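You operate a simulated robot arm through the tools that you are given. There is no shell and no other tool. Be economical: measure what you need, move in short steps, check, and stop when the job is done.

You are at the controls of a simulated two-armed robot. One attempt, no reset.

## Task
Stop the dust fan and swap the full tray for the empty one.
Fine: open the drawer only when the fan stands; the full tray goes on the low steel stand; shut and clamp the drawer; the fan stays off.
Where things are to end (x, y in the base frame): dust tray within 0.06 m of [-1.25, -0.39].

It is judged by the outcome, as a careful person would: the job done as asked, and still so three seconds after it is handed in. It fails if anything else is knocked over, pushed out of place, dropped, spilled or broken.

## Robot
Two 6-joint arms with two-finger parallel grippers on one trunk, on a base that drives. Base frame: it is fixed to the floor where the robot stands at the start and does not move with it; the origin is under the middle of the robot, x ahead of it, y to its left, z up. Readings come in m, rad, newtons and seconds.
The left shoulder is at the start at [0.05, 0.17, 1.342], the right one opposite. Each reaches about 1.092 m from its shoulder. Places, roughly: collector stop button [0.9, -0.1, 1.1]; dust drawer [0.9, 0.1, 0.4]; dust tray [-1.5, -0.75, 0.5]; filter gauge [0.7, 0.1, 1.3]; inside of the dust drawer [0.9, 0.2, 0.3]; low steel stand [-1.4, -0.5, 0.5]; red clamp [0.7, 0.1, 0.5]; yellow clamp [0.9, -0.1, 0.5]. Payload 1.57 kg a hand.
The tool frame of a hand sits at the grasp point between the pads (the TCP): z along the fingers, y along the line on which they close. The tips reach 0.03 m beyond it. Largest opening 0.08 m; finger width 0.017, thickness 0.012; the body of the gripper, 0.04 by 0.082 m, starts 0.08 m behind the TCP.
Orientation is told as [roll, pitch, yaw] about the base's x, y, z axes, in that order, counted from this pose: with the fingers straight down and closing along the base's y, the tool's x points along the base's -x, its y along +y and its z along -z.

## Interface
- The arms move only by the tool step_arm. It takes "left_rows", "right_rows" or both (then of equal length, played together; a hand with none holds still); each is a list of rows, each an object (a shift or turn left out is 0, a gripper value left out holds the last) with "grip": the gripper command, from -1 (fully open) to 1 (shut), values between in proportion; "offset": the shift along the base's x, y, z in units of 30 mm (1.0 is 30 mm), a list of three; "rotation": the turn, a rotation vector about the base's x, y, z in units of 5 degrees (1.0 is 5 degrees), a list of three. In form: [{"grip": grip, "offset": [dx, dy, dz], "rotation": [rx, ry, rz]}, ...]. A call has 1 to 12 rows; each row shifts and turns the commanded pose from where the row before left it. A call with a number of a shift or a turn outside -1 to 1 is refused whole. A row lasts 0.2 s, in which the tool goes at most 0.05 m and 0.15 rad; a call with a longer step from one row to the next is refused whole, and so is a gripper value outside its range. Where a pose cannot be reached the arm comes as near as it can. A force on the tool above 90 N (or 10 N above the force at the start of the call, whichever is more), or a blocked arm, ends the call early, and 0.2 s more pass. Each finger travels about 0.045 m/s and halts on what it meets, pressing with about 42 N; the grip force reading is that of the motor and also rises with nothing between the fingers. The clock runs only during rows and for 0.2 s after the last one: add rows that do not move to give the fingers time. It gives the time, the measured TCP pose, the force on the tool (base axes), the opening and the grip force at its end, in the units of the frame above (readings bear some noise), with the torque about the TCP (base axes, N m) and any sound that the robot's microphone picked up.
- Cameras (640 x 400 px; columns grow to the right, rows downward): "scene" is now at [-0.0253, -0.0518, 1.8874]; the picture's right is [-0.97, -0.26, 0.00], its down [-0.24, 0.90, -0.36] and it looks along [0.09, -0.35, -0.93] (base axes); focal length 214 px, centre (320, 200). "left" rides on the left gripper at [0.072, 0.007, -0.122] in its tool frame; the picture's right is [-0.09, 1.00, 0.00], its down [-0.84, -0.08, -0.54] and it looks along [-0.54, -0.05, 0.84] (tool axes); focal length 238 px, centre (320, 200). "right" rides on the right gripper at [0.072, -0.007, -0.122] in its tool frame; the picture's right is [0.09, 1.00, 0.00], its down [-0.84, 0.08, -0.54] and it looks along [-0.54, 0.05, 0.84] (tool axes); focal length 238 px, centre (320, 200). There is no depth. A picture from a camera that has moved, and an enlarged one, comes with that camera's place and axes in the base frame and with its lens.
- grab_frame(camera): a new picture of that camera. It takes no simulated time.
- raise_lower(by): slides the trunk up (or, below 0, down) by that many m; the arms and the scene camera ride with it, the base frame stays. It gives what a move gives, with no picture.
- base_move(legs): drives the robot by 1 to 6 legs, each [ahead, left, turn to the left] in m, m and rad, along the robot's own axes; the way and the turn of a leg run together, so that a leg with both is an arc; at most 1.5 m and 3.142 rad a leg. The arms and the cameras ride along, it lands a little off, and it stops where it bumps. It gives what a move gives.
- turn_head(pan, tilt): turns the head with the scene camera to pan (to the left, within 1.501 rad either way) and tilt (down, from -0.506 to 1.204), counted from straight ahead of the robot. It gives what a move gives.
- close_up(camera, box): a new picture of the part [left, top, right, bottom] of that camera's present view, enlarged. It takes no simulated time.
- close_job(): hands the job in; it is judged then, once.

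Go step by step. Nothing tells you exact positions but the pictures and the camera data: compare them with the known pose of the tool, close in by small moves and look again before you grip or let go. The budget is 120 turns and 100 pictures, counting those below and the enlarged ones. Unless the task says otherwise, let go and move clear before handing in, and close with one line.

The tools are called after "Call:" as name(argument=value, ...) on one line, values as JSON. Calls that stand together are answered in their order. step_arm: Moves the arms, as the interface text tells. Its arguments: {"type":"object","properties":{"left_rows":{"type":"array"},"right_rows":{"type":"array"}},"required":[]} The other tools are called the same way: raise_lower (by) slides the trunk up or down; base_move (legs) drives the base; turn_head (pan, tilt) turns the head that bears the scene camera; grab_frame (camera) takes a picture; close_up (camera, box) takes an enlarged picture of a part of a camera's view; close_job () hands the job in.

At the start:

```text
time: 0.0
left_eef_pos: [0.5515, 0.1385, 1.2324]
left_ee_rot: [0.0, 0.0, -0.001]
left_force: [0.2, 0.0, -0.5]
left_torque: [0.0, 0.02, 0.01]
left_grip_width: 0.0801
left_grip_force: 0.1
right_eef_pos: [0.6539, -0.4387, 1.2316]
right_ee_rot: [-0.001, 0.0, 0.003]
right_force: [0.1, -0.3, -0.2]
right_torque: [0.02, 0.01, 0.02]
right_grip_width: 0.0802
right_grip_force: 0.2
trunk travel left (down, up): [-0.957, 0.013]
robot x, y, heading: [-0.0029, 0.0002, -0.006]
head pan, tilt: [-1.306, 1.201]
```

scene: 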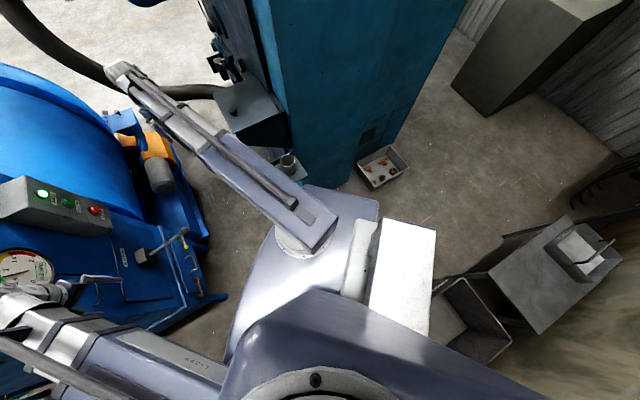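
right: 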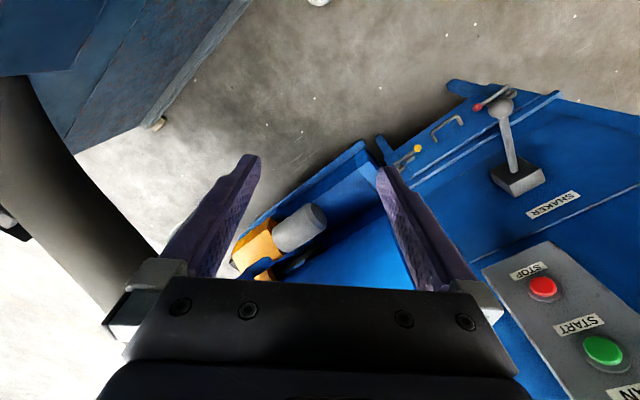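
left: 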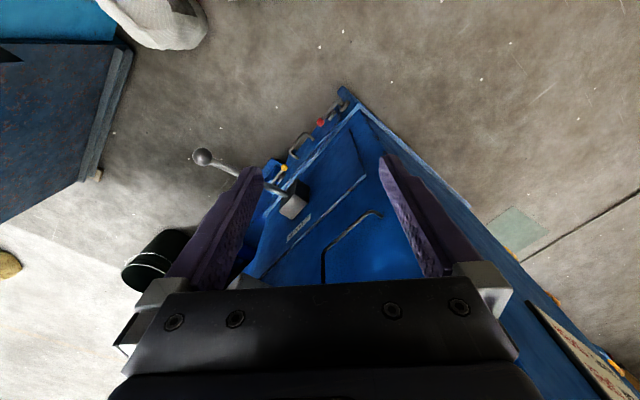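

The collector is ahead, with its button panel, a shaker lever, and a drawer with clamps. I'll turn the head to look ahead first.

Call:
turn_head(pan=0.0, tilt=0.75)

```text
time: 1.5
left_eef_pos: [0.5508, 0.1389, 1.2312]
left_ee_rot: [0.001, 0.0, 0.0]
left_force: [0.6, 0.1, 0.2]
left_torque: [-0.02, -0.01, 0.02]
left_grip_width: 0.0798
left_grip_force: 0.0
right_eef_pos: [0.6543, -0.4368, 1.2319]
right_ee_rot: [0.0, 0.0, 0.0]
right_force: [0.1, -0.4, 0.1]
right_torque: [0.0, -0.02, 0.02]
right_grip_width: 0.0796
right_grip_force: 0.1
trunk travel left (down, up): [-0.957, 0.013]
robot x, y, heading: [-0.0014, -0.0023, 0.002]
head pan, tilt: [0.0, 0.75]
```

Call:
grab_frame(camera="scene")

```text
96 pictures are left
camera scene: at [0.0429, 0.0021, 1.9191], right [0.0, -1.0, 0.0], down [-0.68, 0.0, -0.73], along [0.73, 0.0, -0.68], focal length 214 px, centre (320, 200)
```

scene: 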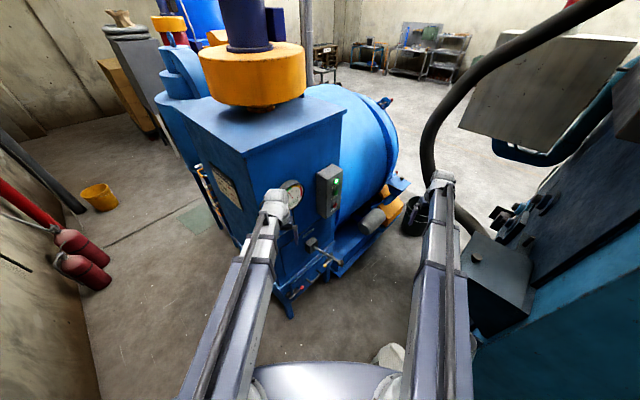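

The collector is ahead with its front face turned toward me and to the right. I'll enlarge it.

Call:
close_up(camera="scene", box=[180, 130, 420, 330])

Call:
close_up(camera="right", box=[340, 60, 640, 400])

Call:
close_up(camera="left", box=[180, 70, 480, 290])

```text
2.00 times, centred on (300, 230) of scene
camera zoom: at [0.0429, 0.0021, 1.9191], right [0.0, -1.0, 0.0], down [-0.68, 0.0, -0.73], along [0.73, 0.0, -0.68], focal length 429 px, centre (360, 140)
```

zoom: 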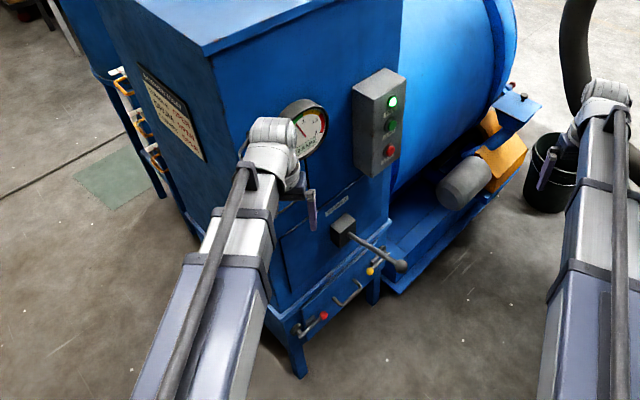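

```text
1.18 times, centred on (490, 230) of right
camera zoom: at [0.5812, -0.4442, 1.3539], right [-0.09, 1.0, 0.0], down [0.84, 0.08, 0.54], along [0.54, 0.05, -0.84], focal length 280 px, centre (120, 165)
```

zoom: 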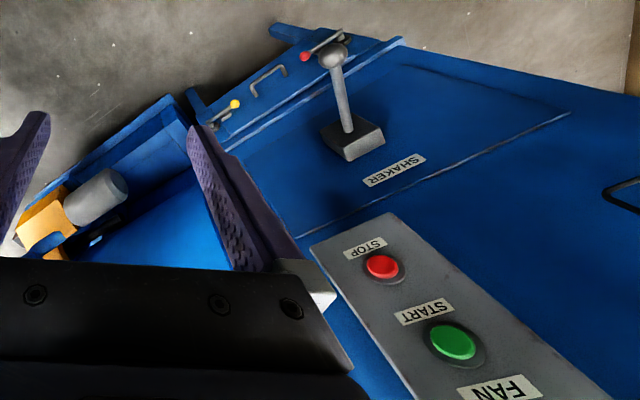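

```text
1.82 times, centred on (330, 180) of left
camera zoom: at [0.479, 0.1442, 1.3539], right [0.09, 1.0, 0.0], down [0.84, -0.08, 0.54], along [0.54, -0.05, -0.84], focal length 433 px, centre (302, 236)
```

zoom: 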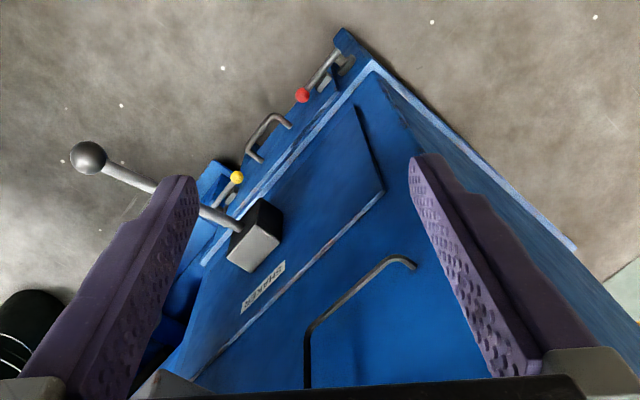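

The stop button comes out near [0.857, -0.075, 1.121], with START 0.09 m above it. The front face points along about (-0.66, -0.75). I'll shut the right hand and turn it to point at the panel.

Call:
step_arm(right_rows=[{"grip": 1, "offset": [0, 0.3, -0.3], "rotation": [0, 0, 1]}, {"offset": [0, 0.3, -0.3], "rotation": [0, 0, 1]}, {"offset": [0, 0.3, -0.3], "rotation": [0, 0, 1]}, {"offset": [0, 0.3, -0.3], "rotation": [0, 0, 1]}, {"offset": [0, 0.3, -0.3], "rotation": [0, 0, 1]}, {"offset": [0, 0.3, -0.3], "rotation": [0, 0, 1]}, {"offset": [0, 0.3, -0.3], "rotation": [0, 0, 1]}, {"offset": [0, 0.3, -0.3], "rotation": [0, 0, 1]}, {"offset": [0, 0.3, -0.3], "rotation": [0, 0, 1]}, {"offset": [0, 0.3, -0.3], "rotation": [0, 0, 0.73]}])

Call:
step_arm(right_rows=[{"rotation": [0.975, -0.858, 0]}, {"rotation": [0.975, -0.858, 0]}, {"rotation": [0.975, -0.858, 0]}, {"rotation": [0.975, -0.858, 0]}, {"rotation": [0.975, -0.858, 0]}, {"rotation": [0.975, -0.858, 0]}, {"rotation": [0.975, -0.858, 0]}, {"rotation": [0.975, -0.858, 0]}, {"rotation": [0.975, -0.858, 0]}, {"rotation": [0.975, -0.858, 0]}, {"rotation": [0.975, -0.858, 0]}, {"rotation": [0.975, -0.858, 0]}])

Call:
step_arm(right_rows=[{"rotation": [0.9, -0.79, 0]}, {"rotation": [0.9, -0.79, 0]}, {"rotation": [0, 0, 0]}])

Call:
grab_frame(camera="right")

Call:
grab_frame(camera="scene")

```text
time: 3.7
left_eef_pos: [0.5507, 0.1379, 1.2316]
left_ee_rot: [0.0, 0.0, 0.0]
left_force: [0.3, -0.1, 0.3]
left_torque: [-0.03, 0.02, 0.03]
left_grip_width: 0.0801
left_grip_force: 0.0
right_eef_pos: [0.6537, -0.3482, 1.2314]
right_ee_rot: [0.0, 0.001, 0.85]
right_force: [-0.5, -0.1, 0.6]
right_torque: [0.04, -0.02, 0.0]
right_grip_width: 0.0
right_grip_force: 21.4
right hand out of reach, approached as far as the arm can: row 1, 2, 3, 4, 5, 6, 7, 8, 9, 10
trunk travel left (down, up): [-0.957, 0.013]
robot x, y, heading: [0.0013, -0.0033, -0.001]
head pan, tilt: [0.0, 0.75]
```

```text
time: 6.3
left_eef_pos: [0.5505, 0.1379, 1.2315]
left_ee_rot: [0.001, -0.001, 0.0]
left_force: [0.0, -0.3, 0.3]
left_torque: [0.02, 0.02, 0.04]
left_grip_width: 0.08
left_grip_force: 0.0
right_eef_pos: [0.6537, -0.348, 1.4065]
right_ee_rot: [-0.002, -1.362, 0.849]
right_force: [-0.6, -0.4, 0.3]
right_torque: [0.04, -0.04, -0.01]
right_grip_width: 0.0001
right_grip_force: 21.2
right hand out of reach, approached as far as the arm can: row 2, 3, 4, 5, 6, 7, 8, 9, 10, 11, 12
trunk travel left (down, up): [-0.957, 0.013]
robot x, y, heading: [-0.001, 0.0036, 0.001]
head pan, tilt: [0.0, 0.75]
```

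```text
time: 7.1
left_eef_pos: [0.5508, 0.1373, 1.2322]
left_ee_rot: [0.0, 0.0, 0.0]
left_force: [-0.4, 0.2, 0.2]
left_torque: [-0.03, 0.04, -0.03]
left_grip_width: 0.08
left_grip_force: 0.0
right_eef_pos: [0.6533, -0.3468, 1.4524]
right_ee_rot: [0.407, -1.568, 0.444]
right_force: [-0.3, -0.4, 0.1]
right_torque: [-0.02, -0.03, 0.0]
right_grip_width: 0.0001
right_grip_force: 21.4
right hand out of reach, approached as far as the arm can: row 1, 2
trunk travel left (down, up): [-0.957, 0.013]
robot x, y, heading: [0.0004, -0.0035, 0.001]
head pan, tilt: [0.0, 0.75]
```

```text
92 pictures are left
camera right: at [0.5772, -0.4437, 1.3799], right [-0.75, 0.66, -0.09], down [-0.41, -0.36, 0.84], along [0.52, 0.66, 0.54], focal length 238 px, centre (320, 200)
```

right: 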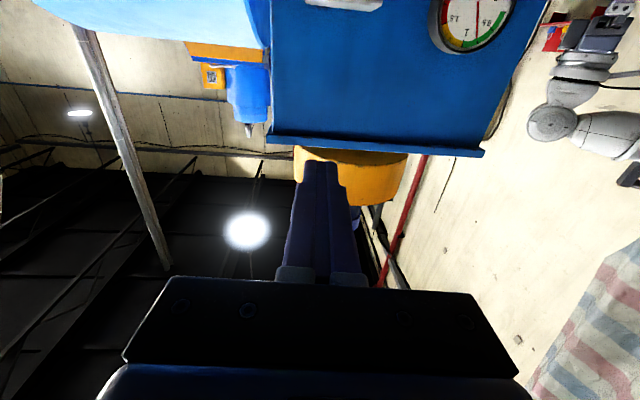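

```text
91 pictures are left
camera scene: at [0.0429, 0.0021, 1.9191], right [0.0, -1.0, 0.0], down [-0.68, 0.0, -0.73], along [0.73, 0.0, -0.68], focal length 214 px, centre (320, 200)
```

scene: 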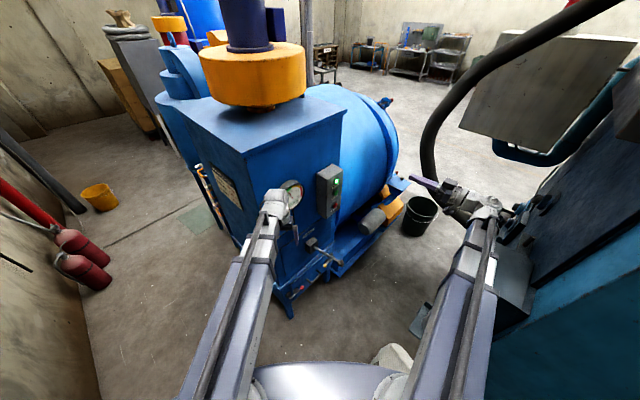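

The arm cannot get that low at this trunk height, so the trunk should come down. I'll pull the left hand back from the face before lowering.

Call:
step_arm(left_rows=[{"offset": [-1, 0.3, 0.3]}, {"offset": [-1, 0.3, 0.3]}, {"offset": [-1, 0.3, 0.3]}, {"offset": [-1, 0.3, 0.3]}, {"offset": [-1, 0.3, 0.3]}, {"offset": [-1, 0.3, 0]}, {"offset": [-1, 0.3, 0]}])

```text
time: 8.7
left_eef_pos: [0.4577, 0.1945, 1.2321]
left_ee_rot: [0.0, 0.001, 0.0]
left_force: [0.1, 1.0, 0.1]
left_torque: [-0.01, 0.0, -0.01]
left_grip_width: 0.08
left_grip_force: 0.0
left hand out of reach, approached as far as the arm can: row 1, 2, 3, 4, 5, 6, 7
right_eef_pos: [0.6533, -0.3479, 1.4515]
right_ee_rot: [0.255, -1.568, 0.594]
right_force: [0.2, -0.2, -0.1]
right_torque: [-0.02, 0.02, 0.0]
right_grip_width: 0.0
right_grip_force: 21.4
trunk travel left (down, up): [-0.957, 0.013]
robot x, y, heading: [0.0005, -0.0007, -0.004]
head pan, tilt: [0.0, 0.75]
```

The wrists seem to stay in one plane near z = 1.45, so height comes only from the trunk or from hand pitch. I'll lower the trunk by 0.33 m to bring the right fingertips to button height.

Call:
raise_lower(by=-0.331)

Call:
grab_frame(camera="right")

Call:
grab_frame(camera="scene")

```text
time: 11.9
left_eef_pos: [0.4541, 0.1987, 0.8987]
left_ee_rot: [-0.004, 0.004, -0.005]
left_force: [1.3, 0.0, -1.2]
left_torque: [0.01, 0.1, -0.02]
left_grip_width: 0.0803
left_grip_force: 0.1
right_eef_pos: [0.6465, -0.3396, 1.1188]
right_ee_rot: [-0.008, -1.564, 0.857]
right_force: [-1.5, -4.5, -1.5]
right_torque: [0.01, 0.0, 0.25]
right_grip_width: 0.0001
right_grip_force: 21.6
trunk travel left (down, up): [-0.626, 0.344]
robot x, y, heading: [-0.0031, -0.0017, -0.002]
head pan, tilt: [0.0, 0.75]
```

```text
90 pictures are left
camera right: at [0.572, -0.4363, 1.0487], right [-0.75, 0.66, -0.09], down [-0.41, -0.35, 0.84], along [0.52, 0.67, 0.53], focal length 238 px, centre (320, 200)
```

right: 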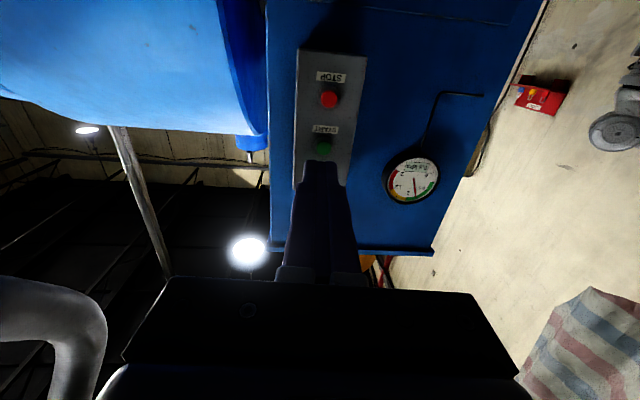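

```text
89 pictures are left
camera scene: at [0.0436, 0.009, 1.5878], right [0.0, -1.0, 0.0], down [-0.68, 0.0, -0.73], along [0.73, 0.0, -0.68], focal length 214 px, centre (320, 200)
```

scene: 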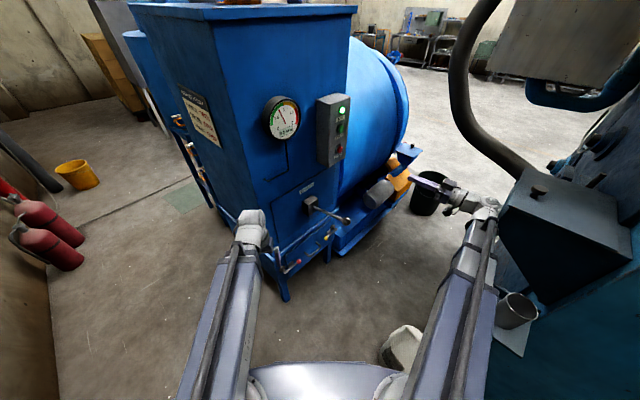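

The stop button is in line with the fingers about 0.30 m ahead. I'll move to just short of it.

Call:
step_arm(right_rows=[{"offset": [0.62, 0.78, 0.01]}, {"offset": [0.62, 0.78, 0.01]}, {"offset": [0.62, 0.78, 0.01]}, {"offset": [0.62, 0.78, 0.01]}, {"offset": [0.62, 0.78, 0.01]}, {"offset": [0.62, 0.78, 0.01]}, {"offset": [0.62, 0.78, 0.01]}, {"offset": [0.62, 0.78, 0.01]}, {"offset": [0.62, 0.78, 0.01]}, {"offset": [0, 0, 0]}])

Call:
close_up(camera="right", box=[200, 50, 440, 250])

Call:
close_up(camera="scene", box=[240, 70, 400, 190])

```text
time: 14.1
left_eef_pos: [0.4564, 0.1949, 0.9019]
left_ee_rot: [0.0, 0.001, 0.001]
left_force: [0.4, -0.6, -0.7]
left_torque: [-0.03, -0.03, 0.0]
left_grip_width: 0.0801
left_grip_force: 0.1
right_eef_pos: [0.8209, -0.1369, 1.121]
right_ee_rot: [0.675, -1.569, 0.174]
right_force: [-0.4, 0.7, 0.8]
right_torque: [-0.02, 0.02, 0.0]
right_grip_width: 0.0
right_grip_force: 22.0
trunk travel left (down, up): [-0.626, 0.344]
robot x, y, heading: [0.0006, -0.0024, -0.004]
head pan, tilt: [0.0, 0.75]
```

```text
2.00 times, centred on (320, 150) of right
camera zoom: at [0.7452, -0.2324, 1.049], right [-0.75, 0.66, -0.09], down [-0.42, -0.36, 0.84], along [0.52, 0.66, 0.54], focal length 477 px, centre (320, 300)
```

zoom: 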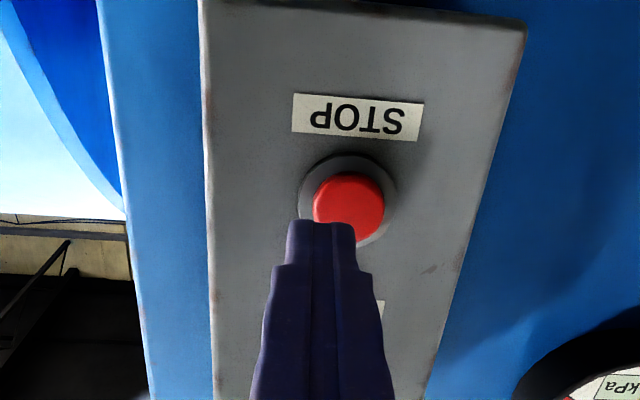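

```text
3.33 times, centred on (320, 130) of scene
camera zoom: at [0.0428, 0.0021, 1.5881], right [0.0, -1.0, 0.0], down [-0.68, 0.0, -0.73], along [0.73, 0.0, -0.68], focal length 715 px, centre (320, 433)
```

zoom: 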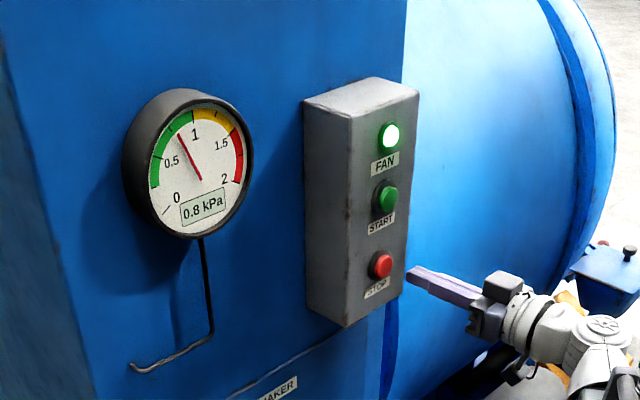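

The fingertip is about 0.03 m short of the button and 8 mm to one side. I'll correct and press slowly.

Call:
step_arm(right_rows=[{"offset": [-0.1, 0.3, 0]}, {"offset": [0.26, 0.3, 0]}, {"offset": [0.26, 0.3, 0]}, {"offset": [0.13, 0.15, 0]}, {"offset": [0.13, 0.15, 0]}, {"offset": [0.13, 0.15, 0]}])

Call:
close_up(camera="scene", box=[240, 70, 400, 190])

```text
time: 15.5
left_eef_pos: [0.4554, 0.1927, 0.9006]
left_ee_rot: [0.002, -0.001, -0.002]
left_force: [-0.4, -0.1, 0.4]
left_torque: [0.01, 0.0, -0.01]
left_grip_width: 0.0797
left_grip_force: 0.0
right_eef_pos: [0.8402, -0.1024, 1.1205]
right_ee_rot: [-0.794, -1.569, 1.642]
right_force: [-31.0, -24.6, -16.5]
right_torque: [-0.32, 0.28, 0.25]
right_grip_width: 0.0001
right_grip_force: 20.4
trunk travel left (down, up): [-0.626, 0.344]
robot x, y, heading: [-0.0002, 0.0023, -0.001]
head pan, tilt: [0.0, 0.75]
heard: click
```

```text
3.33 times, centred on (320, 130) of scene
camera zoom: at [0.0399, -0.0019, 1.5879], right [0.0, -1.0, 0.0], down [-0.68, 0.0, -0.73], along [0.73, 0.0, -0.68], focal length 715 px, centre (320, 433)
```

zoom: 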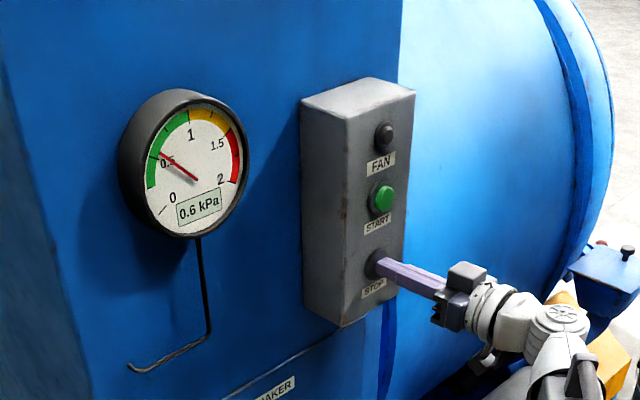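

The lamp is off and the gauge is falling, with a click heard. I'll back off the way I came and let the fan run down.

Call:
step_arm(right_rows=[{"offset": [-0.4, -0.45, 0]}, {"offset": [-0.62, -0.78, 0]}, {"offset": [-0.62, -0.78, 0]}, {"offset": [-0.62, -0.78, 0]}, {"offset": [-0.62, -0.78, 0]}, {"offset": [-0.62, -0.78, 0]}, {"offset": [-0.62, -0.78, 0]}, {"offset": [-0.62, -0.78, 0]}, {"offset": [-0.62, -0.78, 0]}])

Call:
close_up(camera="scene", box=[220, 70, 400, 300])

```text
time: 17.5
left_eef_pos: [0.4571, 0.1939, 0.9001]
left_ee_rot: [0.0, 0.002, 0.002]
left_force: [0.0, 0.6, 0.0]
left_torque: [0.0, 0.02, 0.02]
left_grip_width: 0.08
left_grip_force: 0.1
right_eef_pos: [0.6842, -0.2972, 1.1201]
right_ee_rot: [0.74, -1.57, 0.111]
right_force: [-1.0, 0.1, -0.7]
right_torque: [0.01, 0.0, 0.01]
right_grip_width: 0.0
right_grip_force: 21.5
trunk travel left (down, up): [-0.626, 0.344]
robot x, y, heading: [-0.0002, -0.0002, -0.004]
head pan, tilt: [0.0, 0.75]
```

```text
1.74 times, centred on (310, 185) of scene
camera zoom: at [0.0427, 0.0019, 1.5881], right [0.0, -1.0, 0.0], down [-0.68, 0.0, -0.73], along [0.73, 0.0, -0.68], focal length 373 px, centre (337, 226)
```

zoom: 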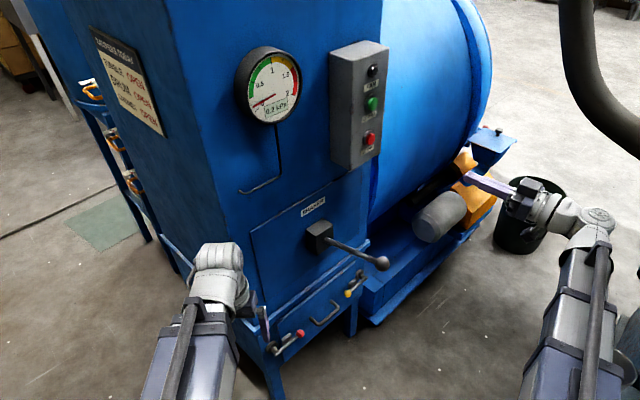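

The gauge is dropping. I'll read the sign on the side and look at the clamps.

Call:
close_up(camera="scene", box=[172, 78, 232, 158])

Call:
close_up(camera="scene", box=[260, 210, 350, 290])

```text
5.00 times, centred on (202, 118) of scene
camera zoom: at [0.0427, 0.0019, 1.5881], right [0.0, -1.0, 0.0], down [-0.68, 0.0, -0.73], along [0.73, 0.0, -0.68], focal length 1072 px, centre (910, 610)
```

zoom: 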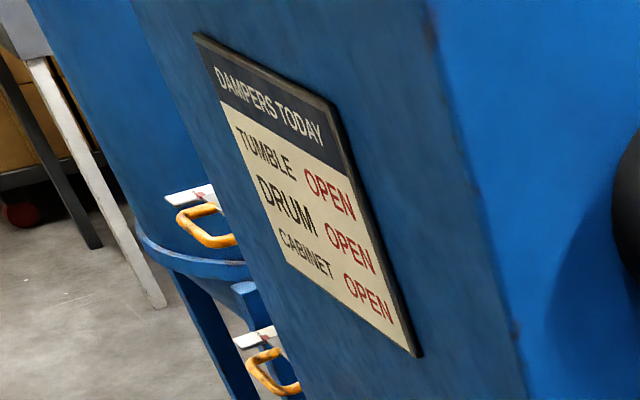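

```text
5.00 times, centred on (305, 250) of scene
camera zoom: at [0.0427, 0.0019, 1.5881], right [0.0, -1.0, 0.0], down [-0.68, 0.0, -0.73], along [0.73, 0.0, -0.68], focal length 1072 px, centre (395, -50)
```

zoom: 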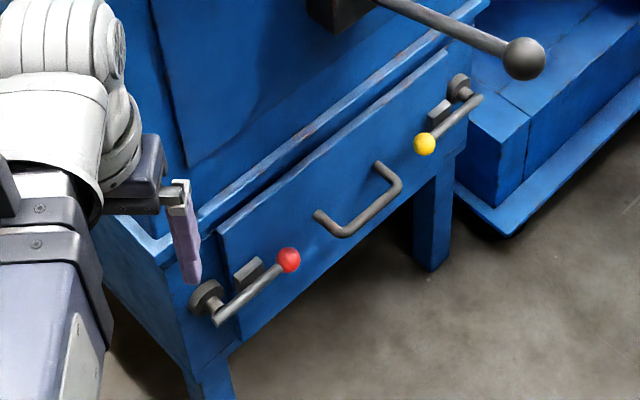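

The damper sign does not bear on this job. Each clamp is a lever pivoted on the frame, with its ball end lying over a keeper on the drawer. I'll lower the trunk to see them with the left camera while the fan stops.

Call:
raise_lower(by=-0.25)

Call:
grab_frame(camera="left")

Call:
grab_frame(camera="scene")

```text
time: 20.1
left_eef_pos: [0.4577, 0.1946, 0.65]
left_ee_rot: [0.0, 0.002, 0.002]
left_force: [0.6, -0.2, -0.2]
left_torque: [0.01, 0.0, 0.02]
left_grip_width: 0.08
left_grip_force: 0.1
right_eef_pos: [0.6854, -0.2966, 0.8712]
right_ee_rot: [0.637, -1.568, 0.213]
right_force: [0.4, -0.4, -0.5]
right_torque: [0.0, -0.02, 0.01]
right_grip_width: 0.0
right_grip_force: 21.4
trunk travel left (down, up): [-0.376, 0.594]
robot x, y, heading: [-0.0017, -0.0028, 0.002]
head pan, tilt: [0.0, 0.75]
```

```text
82 pictures are left
camera left: at [0.3853, 0.2008, 0.7731], right [0.09, 1.0, 0.0], down [0.84, -0.08, 0.54], along [0.54, -0.05, -0.84], focal length 238 px, centre (320, 200)
```

left: 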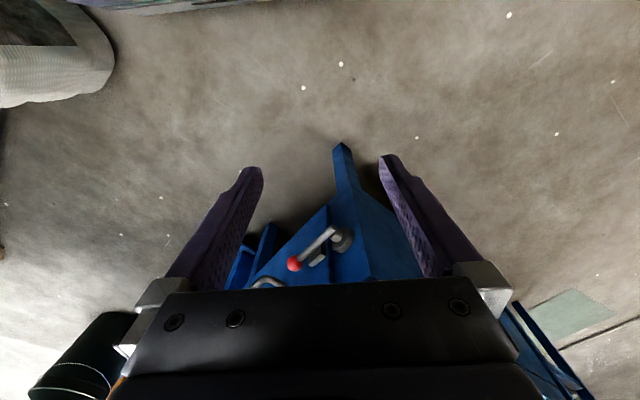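

```text
81 pictures are left
camera scene: at [0.0429, 0.0022, 1.3382], right [0.0, -1.0, 0.0], down [-0.68, 0.0, -0.73], along [0.73, 0.0, -0.68], focal length 214 px, centre (320, 200)
```

scene: 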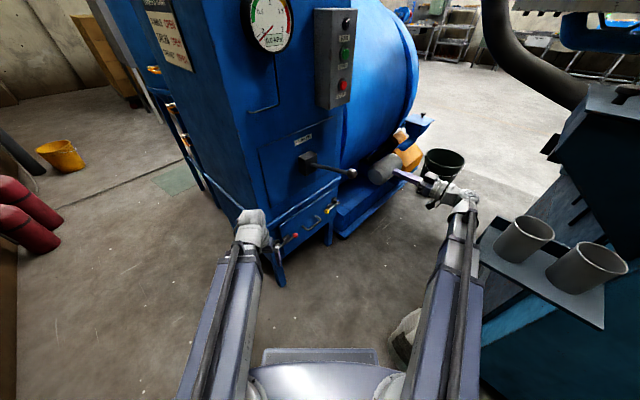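

The arms look like telescoping links in one plane. A shelf with cups stands close beside the right link at about z 0.84, so I must not lower the right arm there. I'll fold the right hand down and swing it left first.

Call:
step_arm(right_rows=[{"offset": [-0.44, 0.23, -0.52], "rotation": [-0.975, 0.858, 0]}, {"offset": [-0.44, 0.23, -0.52], "rotation": [-0.975, 0.858, 0]}, {"offset": [-0.44, 0.23, -0.52], "rotation": [-0.975, 0.858, 0]}, {"offset": [-0.44, 0.23, -0.52], "rotation": [-0.975, 0.858, 0]}, {"offset": [-0.44, 0.23, -0.52], "rotation": [-0.975, 0.858, 0]}, {"offset": [-0.44, 0.23, -0.52], "rotation": [-0.975, 0.858, 0]}, {"offset": [-0.44, 0.23, -0.52], "rotation": [-0.975, 0.858, 0]}, {"offset": [-0.44, 0.23, -0.52], "rotation": [-0.975, 0.858, 0]}, {"offset": [-0.44, 0.23, -0.52], "rotation": [-0.975, 0.858, 0]}, {"offset": [-0.44, 0.23, -0.52], "rotation": [-0.975, 0.858, 0]}, {"offset": [-0.44, 0.23, -0.52], "rotation": [-0.975, 0.858, 0]}, {"offset": [-0.44, 0.23, -0.52], "rotation": [-0.975, 0.858, 0]}])

Call:
step_arm(right_rows=[{"offset": [-0.44, 0.23, -0.52], "rotation": [-0.9, 0.79, 0]}, {"offset": [-0.44, 0.23, -0.52], "rotation": [-0.9, 0.79, 0]}, {"rotation": [0, 0, 0]}])

Call:
grab_frame(camera="scene")

Call:
grab_frame(camera="right")

```text
time: 22.7
left_eef_pos: [0.4571, 0.1939, 0.6512]
left_ee_rot: [0.0, 0.001, 0.0]
left_force: [0.5, 0.5, 0.5]
left_torque: [-0.01, 0.0, 0.02]
left_grip_width: 0.0801
left_grip_force: 0.0
right_eef_pos: [0.5253, -0.2153, 0.6549]
right_ee_rot: [0.0, -0.207, 0.847]
right_force: [0.0, 0.3, 0.0]
right_torque: [-0.01, 0.03, 0.0]
right_grip_width: 0.0
right_grip_force: 21.7
right hand out of reach, approached as far as the arm can: row 1, 2, 3, 4, 5, 6, 7, 10, 11, 12
trunk travel left (down, up): [-0.376, 0.594]
robot x, y, heading: [-0.0021, -0.0009, 0.001]
head pan, tilt: [0.0, 0.75]
```

```text
time: 23.5
left_eef_pos: [0.4569, 0.1946, 0.6494]
left_ee_rot: [0.001, 0.0, -0.002]
left_force: [-0.2, 0.9, 0.5]
left_torque: [0.01, 0.01, 0.03]
left_grip_width: 0.08
left_grip_force: 0.1
right_eef_pos: [0.4989, -0.2015, 0.6499]
right_ee_rot: [0.0, 0.003, 0.848]
right_force: [0.4, 0.3, -0.6]
right_torque: [-0.03, -0.02, -0.02]
right_grip_width: 0.0006
right_grip_force: 21.6
right hand out of reach, approached as far as the arm can: row 1, 2
trunk travel left (down, up): [-0.376, 0.594]
robot x, y, heading: [0.0014, -0.0032, -0.003]
head pan, tilt: [0.0, 0.75]
```

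```text
80 pictures are left
camera scene: at [0.0429, 0.0023, 1.3381], right [0.0, -1.0, 0.0], down [-0.68, 0.0, -0.73], along [0.73, 0.0, -0.68], focal length 214 px, centre (320, 200)
```

scene: 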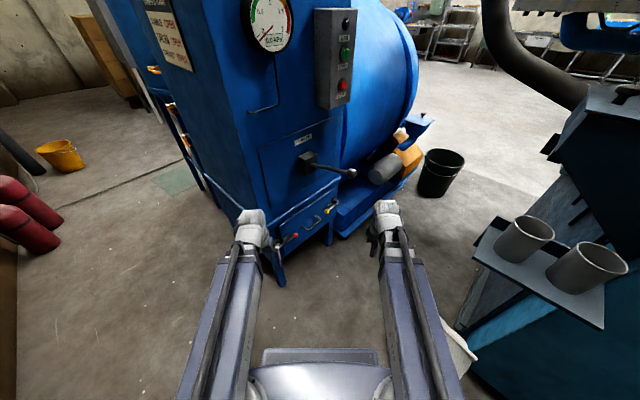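

```text
79 pictures are left
camera right: at [0.4557, -0.2587, 0.7731], right [-0.81, 0.59, 0.0], down [0.5, 0.68, 0.54], along [0.32, 0.44, -0.84], focal length 238 px, centre (320, 200)
```

right: 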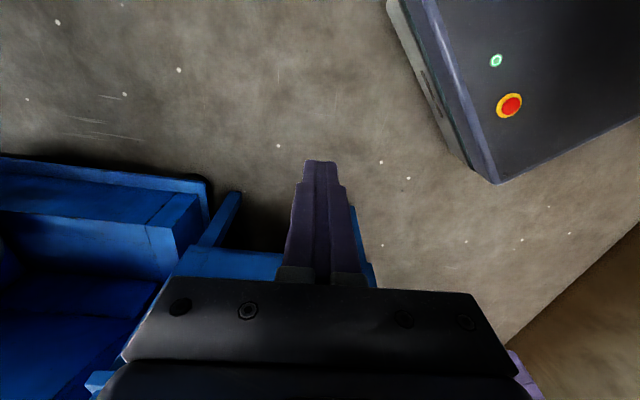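

Clear now. I'll lower the trunk to drawer height and look.

Call:
raise_lower(by=-0.33)

Call:
grab_frame(camera="scene")

Call:
close_up(camera="scene", box=[230, 90, 390, 190])

```text
time: 26.8
left_eef_pos: [0.4566, 0.1953, 0.3212]
left_ee_rot: [0.0, 0.004, 0.0]
left_force: [0.0, 0.2, 0.4]
left_torque: [0.0, -0.02, 0.01]
left_grip_width: 0.0797
left_grip_force: 0.1
right_eef_pos: [0.4983, -0.2003, 0.3206]
right_ee_rot: [0.0, -0.002, 0.849]
right_force: [-1.0, 0.3, 0.8]
right_torque: [0.02, -0.03, -0.02]
right_grip_width: 0.0001
right_grip_force: 21.3
trunk travel left (down, up): [-0.046, 0.924]
robot x, y, heading: [-0.0018, 0.0041, 0.003]
head pan, tilt: [0.0, 0.75]
```

```text
78 pictures are left
camera scene: at [0.0429, 0.0022, 1.0082], right [0.0, -1.0, 0.0], down [-0.68, 0.0, -0.73], along [0.73, 0.0, -0.68], focal length 214 px, centre (320, 200)
```

scene: 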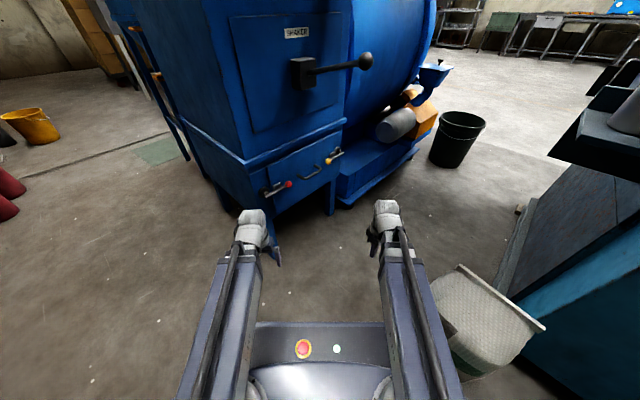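

```text
4.00 times, centred on (310, 140) of scene
camera zoom: at [0.0429, 0.0022, 1.0082], right [0.0, -1.0, 0.0], down [-0.68, 0.0, -0.73], along [0.73, 0.0, -0.68], focal length 858 px, centre (360, 440)
```

zoom: 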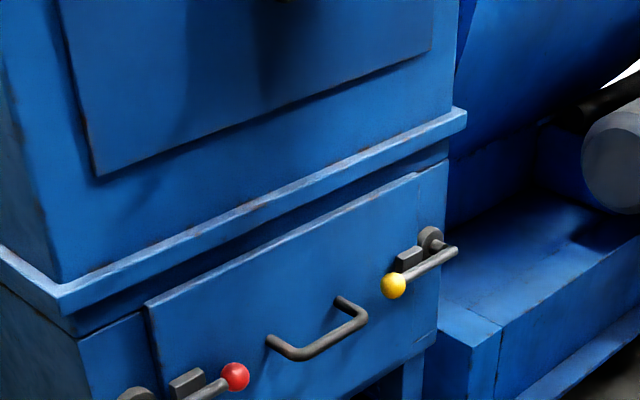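

The clamp balls come out near red [0.70, 0.126, 0.478] and yellow [0.87, -0.036, 0.475], and the handle bar near [0.80, 0.037, 0.457]. I'll move the right hand aside and bring the closed left hand around to point under the red ball.

Call:
step_arm(right_rows=[{"offset": [0, -0.9, 0]}, {"offset": [0, -0.9, 0]}, {"offset": [0, -0.9, 0]}, {}, {}, {}, {}, {}, {}, {}], left_rows=[{"grip": 1, "rotation": [0, 0, 1]}, {"rotation": [0, 0, 1]}, {"rotation": [0, 0, 1]}, {"rotation": [0, 0, 1]}, {"rotation": [0, 0, 1]}, {"rotation": [0, 0, 1]}, {"rotation": [0, 0, 1]}, {"rotation": [0, 0, 1]}, {"rotation": [0, 0, 1]}, {"rotation": [0, 0, 0.2]}])

Call:
step_arm(left_rows=[{"offset": [0.5, -0.37, 0.41], "rotation": [0.92, -0.889, 0]}, {"offset": [0.5, -0.37, 0.41], "rotation": [0.92, -0.889, 0]}, {"offset": [0.5, -0.37, 0.41], "rotation": [0.92, -0.889, 0]}, {"offset": [0.5, -0.37, 0.41], "rotation": [0.92, -0.889, 0]}, {"offset": [0.5, -0.37, 0.41], "rotation": [0.92, -0.889, 0]}, {"offset": [0.5, -0.37, 0.41], "rotation": [0.92, -0.889, 0]}, {"offset": [0.5, -0.37, 0.41], "rotation": [0.92, -0.889, 0]}, {"offset": [0.5, -0.37, 0.41], "rotation": [0.92, -0.889, 0]}, {"offset": [0.5, -0.37, 0.41], "rotation": [0.92, -0.889, 0]}, {"offset": [0.5, -0.37, 0.41], "rotation": [0.92, -0.889, 0]}, {"offset": [0.5, -0.37, 0.41], "rotation": [0.86, -0.831, 0]}])

Call:
grab_frame(camera="left")

Call:
close_up(camera="scene", box=[220, 100, 400, 220])

```text
time: 29.0
left_eef_pos: [0.4576, 0.1952, 0.3203]
left_ee_rot: [0.0, 0.0, 0.803]
left_force: [-0.5, 0.3, -0.8]
left_torque: [0.01, 0.01, 0.0]
left_grip_width: 0.0
left_grip_force: 21.1
right_eef_pos: [0.4992, -0.2818, 0.3213]
right_ee_rot: [-0.002, 0.001, 0.847]
right_force: [-0.1, -0.1, -0.2]
right_torque: [0.01, -0.02, -0.02]
right_grip_width: 0.0
right_grip_force: 21.2
trunk travel left (down, up): [-0.046, 0.924]
robot x, y, heading: [0.0004, 0.0019, 0.001]
head pan, tilt: [0.0, 0.75]
```

```text
time: 31.4
left_eef_pos: [0.6274, 0.0725, 0.4644]
left_ee_rot: [-0.004, -1.22, 0.806]
left_force: [0.2, 1.3, -0.1]
left_torque: [-0.02, -0.02, -0.03]
left_grip_width: 0.0
left_grip_force: 21.9
left hand out of reach, approached as far as the arm can: row 1, 2, 3, 4, 7, 8, 9, 10, 11
right_eef_pos: [0.5005, -0.2814, 0.3214]
right_ee_rot: [0.001, -0.001, 0.847]
right_force: [0.7, 0.0, -0.2]
right_torque: [0.0, -0.02, 0.03]
right_grip_width: 0.0
right_grip_force: 20.9
trunk travel left (down, up): [-0.046, 0.924]
robot x, y, heading: [0.0003, 0.0022, 0.002]
head pan, tilt: [0.0, 0.75]
```

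```text
76 pictures are left
camera left: at [0.5252, -0.0236, 0.4398], right [-0.69, 0.72, 0.09], down [-0.1, -0.21, 0.97], along [0.71, 0.67, 0.22], focal length 238 px, centre (320, 200)
```

left: 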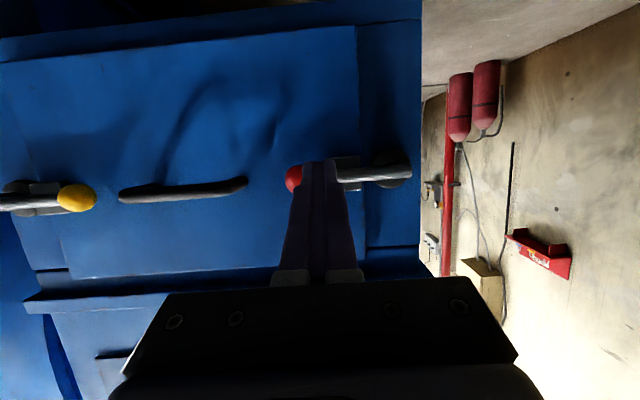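

```text
3.33 times, centred on (310, 160) of scene
camera zoom: at [0.0429, 0.0022, 1.0081], right [0.0, -1.0, 0.0], down [-0.68, 0.0, -0.73], along [0.73, 0.0, -0.68], focal length 715 px, centre (353, 333)
```

zoom: 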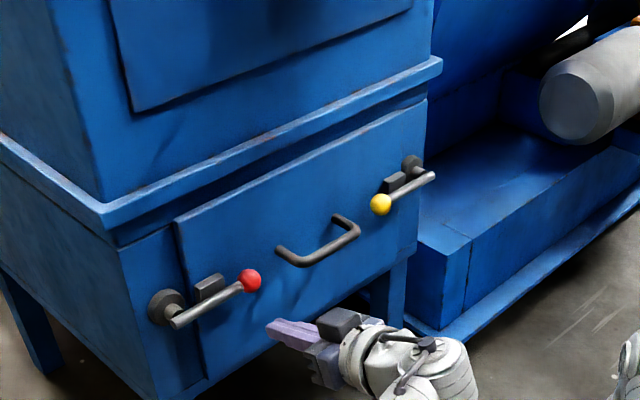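

From both views the red ball is near [0.724, 0.129, 0.466], with the rod running from it to a pivot at the outer side. I'll lower a little, then slide the fingertip under the rod by the ball.

Call:
raise_lower(by=-0.032)

Call:
step_arm(left_rows=[{"offset": [0.58, 0.36, 0]}, {"offset": [0.58, 0.36, 0]}, {"offset": [0.58, 0.36, 0]}, {"offset": [0.58, 0.36, 0]}, {}])

Call:
grab_frame(camera="left")

Call:
close_up(camera="scene", box=[240, 120, 360, 200])

```text
time: 32.1
left_eef_pos: [0.626, 0.0731, 0.4334]
left_ee_rot: [-0.002, -1.22, 0.802]
left_force: [-0.4, 0.2, -0.8]
left_torque: [-0.01, 0.0, -0.02]
left_grip_width: 0.0
left_grip_force: 21.2
right_eef_pos: [0.4994, -0.2808, 0.2888]
right_ee_rot: [0.0, 0.001, 0.847]
right_force: [0.6, -0.4, 0.2]
right_torque: [-0.01, 0.01, -0.02]
right_grip_width: 0.0
right_grip_force: 20.9
trunk travel left (down, up): [-0.014, 0.956]
robot x, y, heading: [-0.0044, -0.0014, -0.0]
head pan, tilt: [0.0, 0.75]
```

```text
time: 33.3
left_eef_pos: [0.6973, 0.1157, 0.4335]
left_ee_rot: [-0.003, -1.218, 0.803]
left_force: [0.7, -0.2, 0.1]
left_torque: [0.0, -0.02, -0.01]
left_grip_width: 0.0
left_grip_force: 21.7
right_eef_pos: [0.4994, -0.281, 0.2881]
right_ee_rot: [-0.001, 0.001, 0.848]
right_force: [0.0, 0.0, -0.5]
right_torque: [0.01, 0.02, 0.03]
right_grip_width: 0.0
right_grip_force: 21.2
trunk travel left (down, up): [-0.014, 0.956]
robot x, y, heading: [-0.0011, 0.0032, 0.0]
head pan, tilt: [0.0, 0.75]
```

```text
74 pictures are left
camera left: at [0.595, 0.0202, 0.4077], right [-0.69, 0.72, 0.09], down [-0.1, -0.21, 0.97], along [0.71, 0.67, 0.22], focal length 238 px, centre (320, 200)
```

left: 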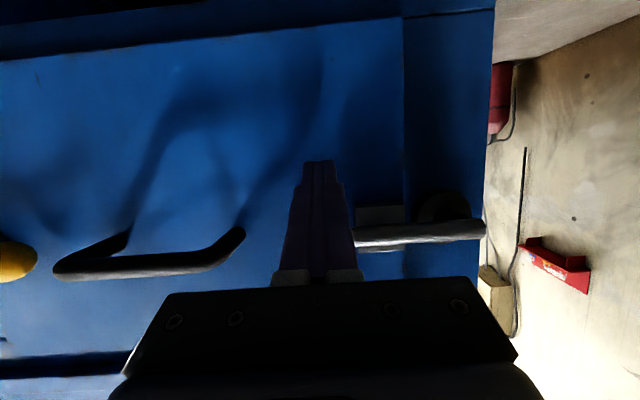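

```text
5.00 times, centred on (300, 160) of scene
camera zoom: at [0.0429, 0.0022, 0.9761], right [0.0, -1.0, 0.0], down [-0.68, 0.0, -0.73], along [0.73, 0.0, -0.68], focal length 1072 px, centre (420, 400)
```

zoom: 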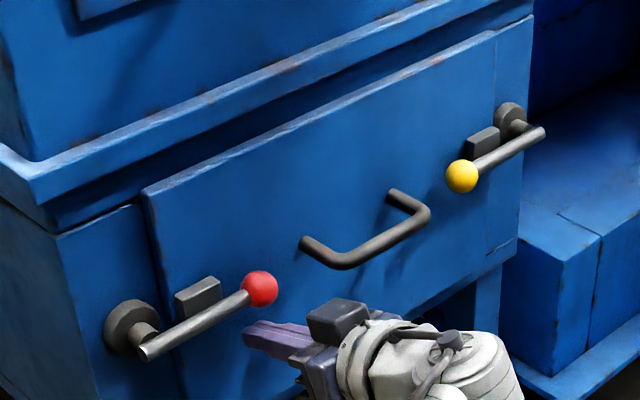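

The fingertip is below the ball end of the rod. I'll raise a little to meet it.

Call:
raise_lower(by=0.04)

Call:
close_up(camera="scene", box=[240, 120, 360, 200])

```text
time: 34.2
left_eef_pos: [0.6975, 0.117, 0.473]
left_ee_rot: [-0.002, -1.219, 0.803]
left_force: [-0.8, -0.8, 0.0]
left_torque: [0.01, 0.02, 0.01]
left_grip_width: 0.0
left_grip_force: 21.0
right_eef_pos: [0.4991, -0.2814, 0.3286]
right_ee_rot: [0.0, 0.001, 0.847]
right_force: [0.5, -0.7, 0.1]
right_torque: [-0.01, -0.02, 0.01]
right_grip_width: 0.0001
right_grip_force: 21.0
trunk travel left (down, up): [-0.054, 0.916]
robot x, y, heading: [-0.0011, -0.002, -0.002]
head pan, tilt: [0.0, 0.75]
```

```text
5.00 times, centred on (300, 160) of scene
camera zoom: at [0.0429, 0.0022, 1.0161], right [0.0, -1.0, 0.0], down [-0.68, 0.0, -0.73], along [0.73, 0.0, -0.68], focal length 1072 px, centre (420, 400)
```

zoom: 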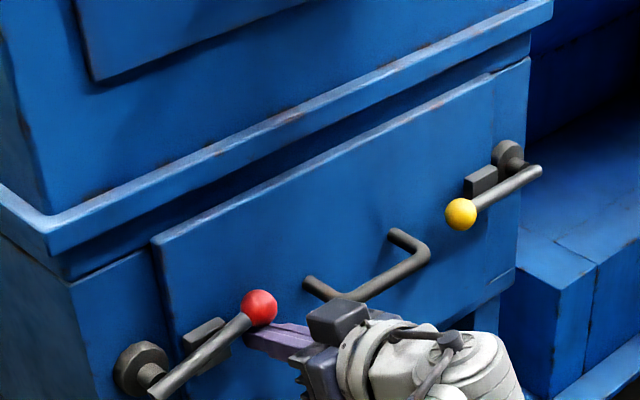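

The ball is starting to lift with no resistance. I'll keep raising.

Call:
raise_lower(by=0.05)

Call:
close_up(camera="scene", box=[240, 120, 360, 200])

```text
time: 35.1
left_eef_pos: [0.6971, 0.1158, 0.5243]
left_ee_rot: [-0.003, -1.219, 0.803]
left_force: [-0.6, 0.3, -0.6]
left_torque: [-0.01, 0.01, 0.04]
left_grip_width: 0.0
left_grip_force: 21.0
right_eef_pos: [0.4999, -0.2813, 0.3775]
right_ee_rot: [-0.001, 0.0, 0.849]
right_force: [-0.7, 0.5, 0.0]
right_torque: [-0.02, 0.01, -0.01]
right_grip_width: 0.0002
right_grip_force: 20.8
trunk travel left (down, up): [-0.104, 0.866]
robot x, y, heading: [0.005, -0.0032, -0.002]
head pan, tilt: [0.0, 0.75]
```

```text
5.00 times, centred on (300, 160) of scene
camera zoom: at [0.0429, 0.0022, 1.0661], right [0.0, -1.0, 0.0], down [-0.68, 0.0, -0.73], along [0.73, 0.0, -0.68], focal length 1072 px, centre (420, 400)
```

zoom: 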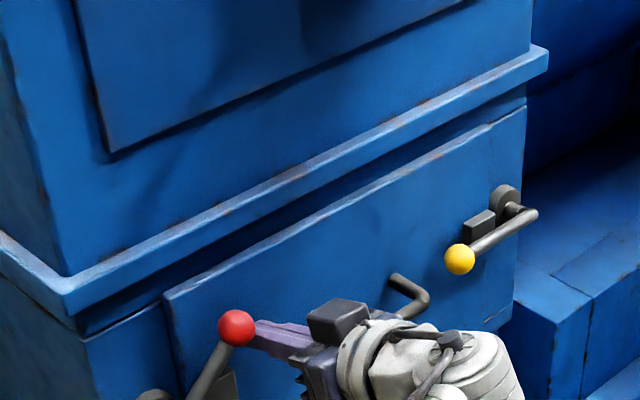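

The red lever is past 45°. I'll push it outward to finish the swing.

Call:
step_arm(left_rows=[{"offset": [-0.36, 0.35, 0]}, {"offset": [-0.36, 0.35, 0]}, {"offset": [-0.36, 0.35, 0]}, {"offset": [-0.36, 0.35, 0]}, {"offset": [-0.36, 0.35, 0]}, {}])

Call:
close_up(camera="scene", box=[240, 120, 360, 200])

Call:
grab_frame(camera="left")

```text
time: 36.5
left_eef_pos: [0.6429, 0.1689, 0.524]
left_ee_rot: [-0.002, -1.219, 0.803]
left_force: [0.9, -2.5, 1.5]
left_torque: [-0.02, 0.02, -0.03]
left_grip_width: 0.0
left_grip_force: 20.9
right_eef_pos: [0.4999, -0.2811, 0.3796]
right_ee_rot: [-0.002, 0.0, 0.85]
right_force: [0.0, 0.6, -0.6]
right_torque: [0.01, 0.02, -0.02]
right_grip_width: 0.0
right_grip_force: 20.8
trunk travel left (down, up): [-0.104, 0.866]
robot x, y, heading: [0.0007, 0.0013, -0.0]
head pan, tilt: [0.0, 0.75]
```

```text
5.00 times, centred on (300, 160) of scene
camera zoom: at [0.0428, 0.0021, 1.0661], right [0.0, -1.0, 0.0], down [-0.68, 0.0, -0.73], along [0.73, 0.0, -0.68], focal length 1072 px, centre (420, 400)
```

zoom: 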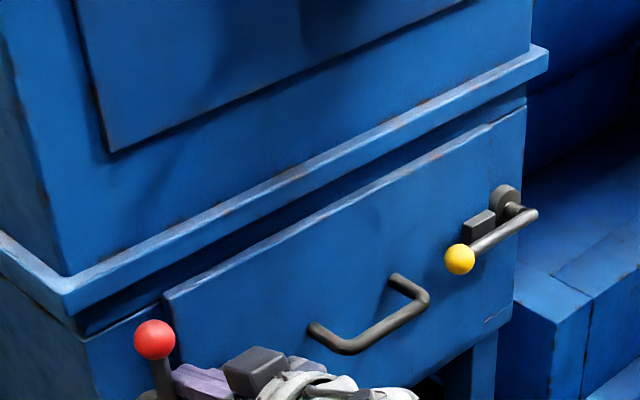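

```text
69 pictures are left
camera left: at [0.5408, 0.0723, 0.4977], right [-0.69, 0.72, 0.09], down [-0.1, -0.21, 0.97], along [0.71, 0.67, 0.22], focal length 238 px, centre (320, 200)
```

left: 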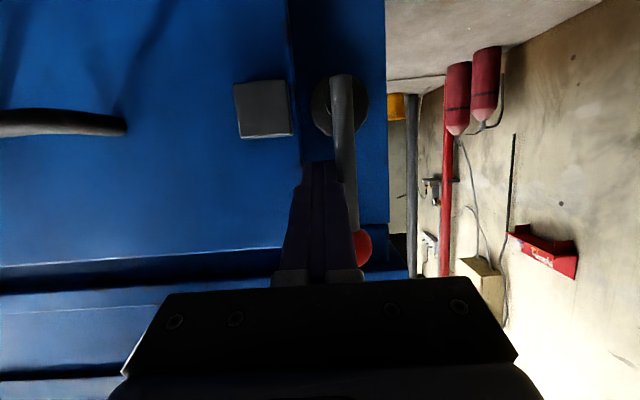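

The red lever is vertical and clear of the drawer. I'll nudge it slightly past vertical and withdraw.

Call:
step_arm(left_rows=[{"offset": [-0.3, 0.29, 0]}, {}, {"offset": [0.2, -0.2, 0]}, {"offset": [-0.69, -0.72, 0]}, {"offset": [-0.69, -0.72, 0]}, {"offset": [-0.69, -0.72, 0]}, {}])

Call:
raise_lower(by=-0.09)

Call:
step_arm(left_rows=[{"offset": [0.685, -0.703, 0]}, {"offset": [0.685, -0.703, 0]}, {"offset": [0.685, -0.703, 0]}, {"offset": [0.685, -0.703, 0]}, {"offset": [0.685, -0.703, 0]}, {"offset": [0.685, -0.703, 0]}, {"offset": [0.685, -0.703, 0]}, {"offset": [0.685, -0.703, 0]}, {"offset": [0.685, -0.703, 0]}, {"offset": [0.685, -0.703, 0]}, {"offset": [0.685, -0.703, 0]}, {}])

Call:
grab_frame(camera="left")

Call:
close_up(camera="scene", box=[240, 110, 390, 210])

```text
time: 38.1
left_eef_pos: [0.5758, 0.1069, 0.5229]
left_ee_rot: [-0.001, -1.219, 0.803]
left_force: [0.6, -0.1, 0.2]
left_torque: [0.0, -0.02, 0.0]
left_grip_width: 0.0
left_grip_force: 21.3
right_eef_pos: [0.499, -0.2811, 0.3776]
right_ee_rot: [-0.001, 0.0, 0.848]
right_force: [0.2, 0.2, 0.5]
right_torque: [0.0, -0.02, 0.0]
right_grip_width: 0.0
right_grip_force: 21.0
trunk travel left (down, up): [-0.104, 0.866]
robot x, y, heading: [-0.0002, -0.0008, 0.004]
head pan, tilt: [0.0, 0.75]
```

```text
time: 39.3
left_eef_pos: [0.5774, 0.1063, 0.4326]
left_ee_rot: [-0.001, -1.219, 0.801]
left_force: [0.6, 0.1, 0.2]
left_torque: [-0.02, 0.04, 0.01]
left_grip_width: 0.0
left_grip_force: 21.4
right_eef_pos: [0.4987, -0.2816, 0.2892]
right_ee_rot: [0.001, -0.001, 0.849]
right_force: [0.1, 0.3, -0.7]
right_torque: [-0.03, 0.01, -0.03]
right_grip_width: 0.0001
right_grip_force: 21.4
trunk travel left (down, up): [-0.014, 0.956]
robot x, y, heading: [0.0012, -0.003, -0.0]
head pan, tilt: [0.0, 0.75]
```

```text
time: 41.9
left_eef_pos: [0.8034, -0.1272, 0.4326]
left_ee_rot: [-0.003, -1.216, 0.802]
left_force: [-0.4, 0.3, 1.0]
left_torque: [-0.02, 0.0, -0.04]
left_grip_width: 0.0
left_grip_force: 21.3
right_eef_pos: [0.5006, -0.2807, 0.289]
right_ee_rot: [0.0, 0.001, 0.846]
right_force: [-0.7, 0.2, 0.2]
right_torque: [0.01, 0.01, -0.01]
right_grip_width: 0.0
right_grip_force: 21.1
trunk travel left (down, up): [-0.014, 0.956]
robot x, y, heading: [0.0023, -0.0045, -0.002]
head pan, tilt: [0.0, 0.75]
```

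```text
68 pictures are left
camera left: at [0.7013, -0.2224, 0.4076], right [-0.69, 0.72, 0.09], down [-0.1, -0.21, 0.97], along [0.71, 0.67, 0.22], focal length 238 px, centre (320, 200)
```

left: 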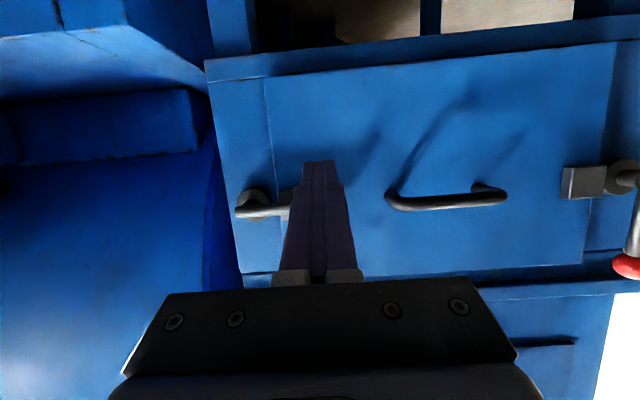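

```text
4.00 times, centred on (315, 160) of scene
camera zoom: at [0.0429, 0.0022, 0.9761], right [0.0, -1.0, 0.0], down [-0.68, 0.0, -0.73], along [0.73, 0.0, -0.68], focal length 858 px, centre (340, 360)
```

zoom: 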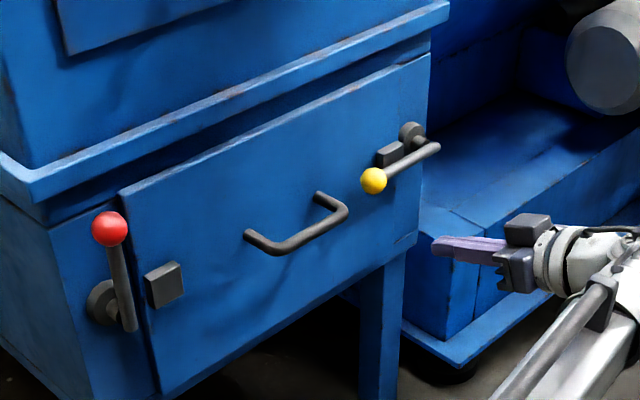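

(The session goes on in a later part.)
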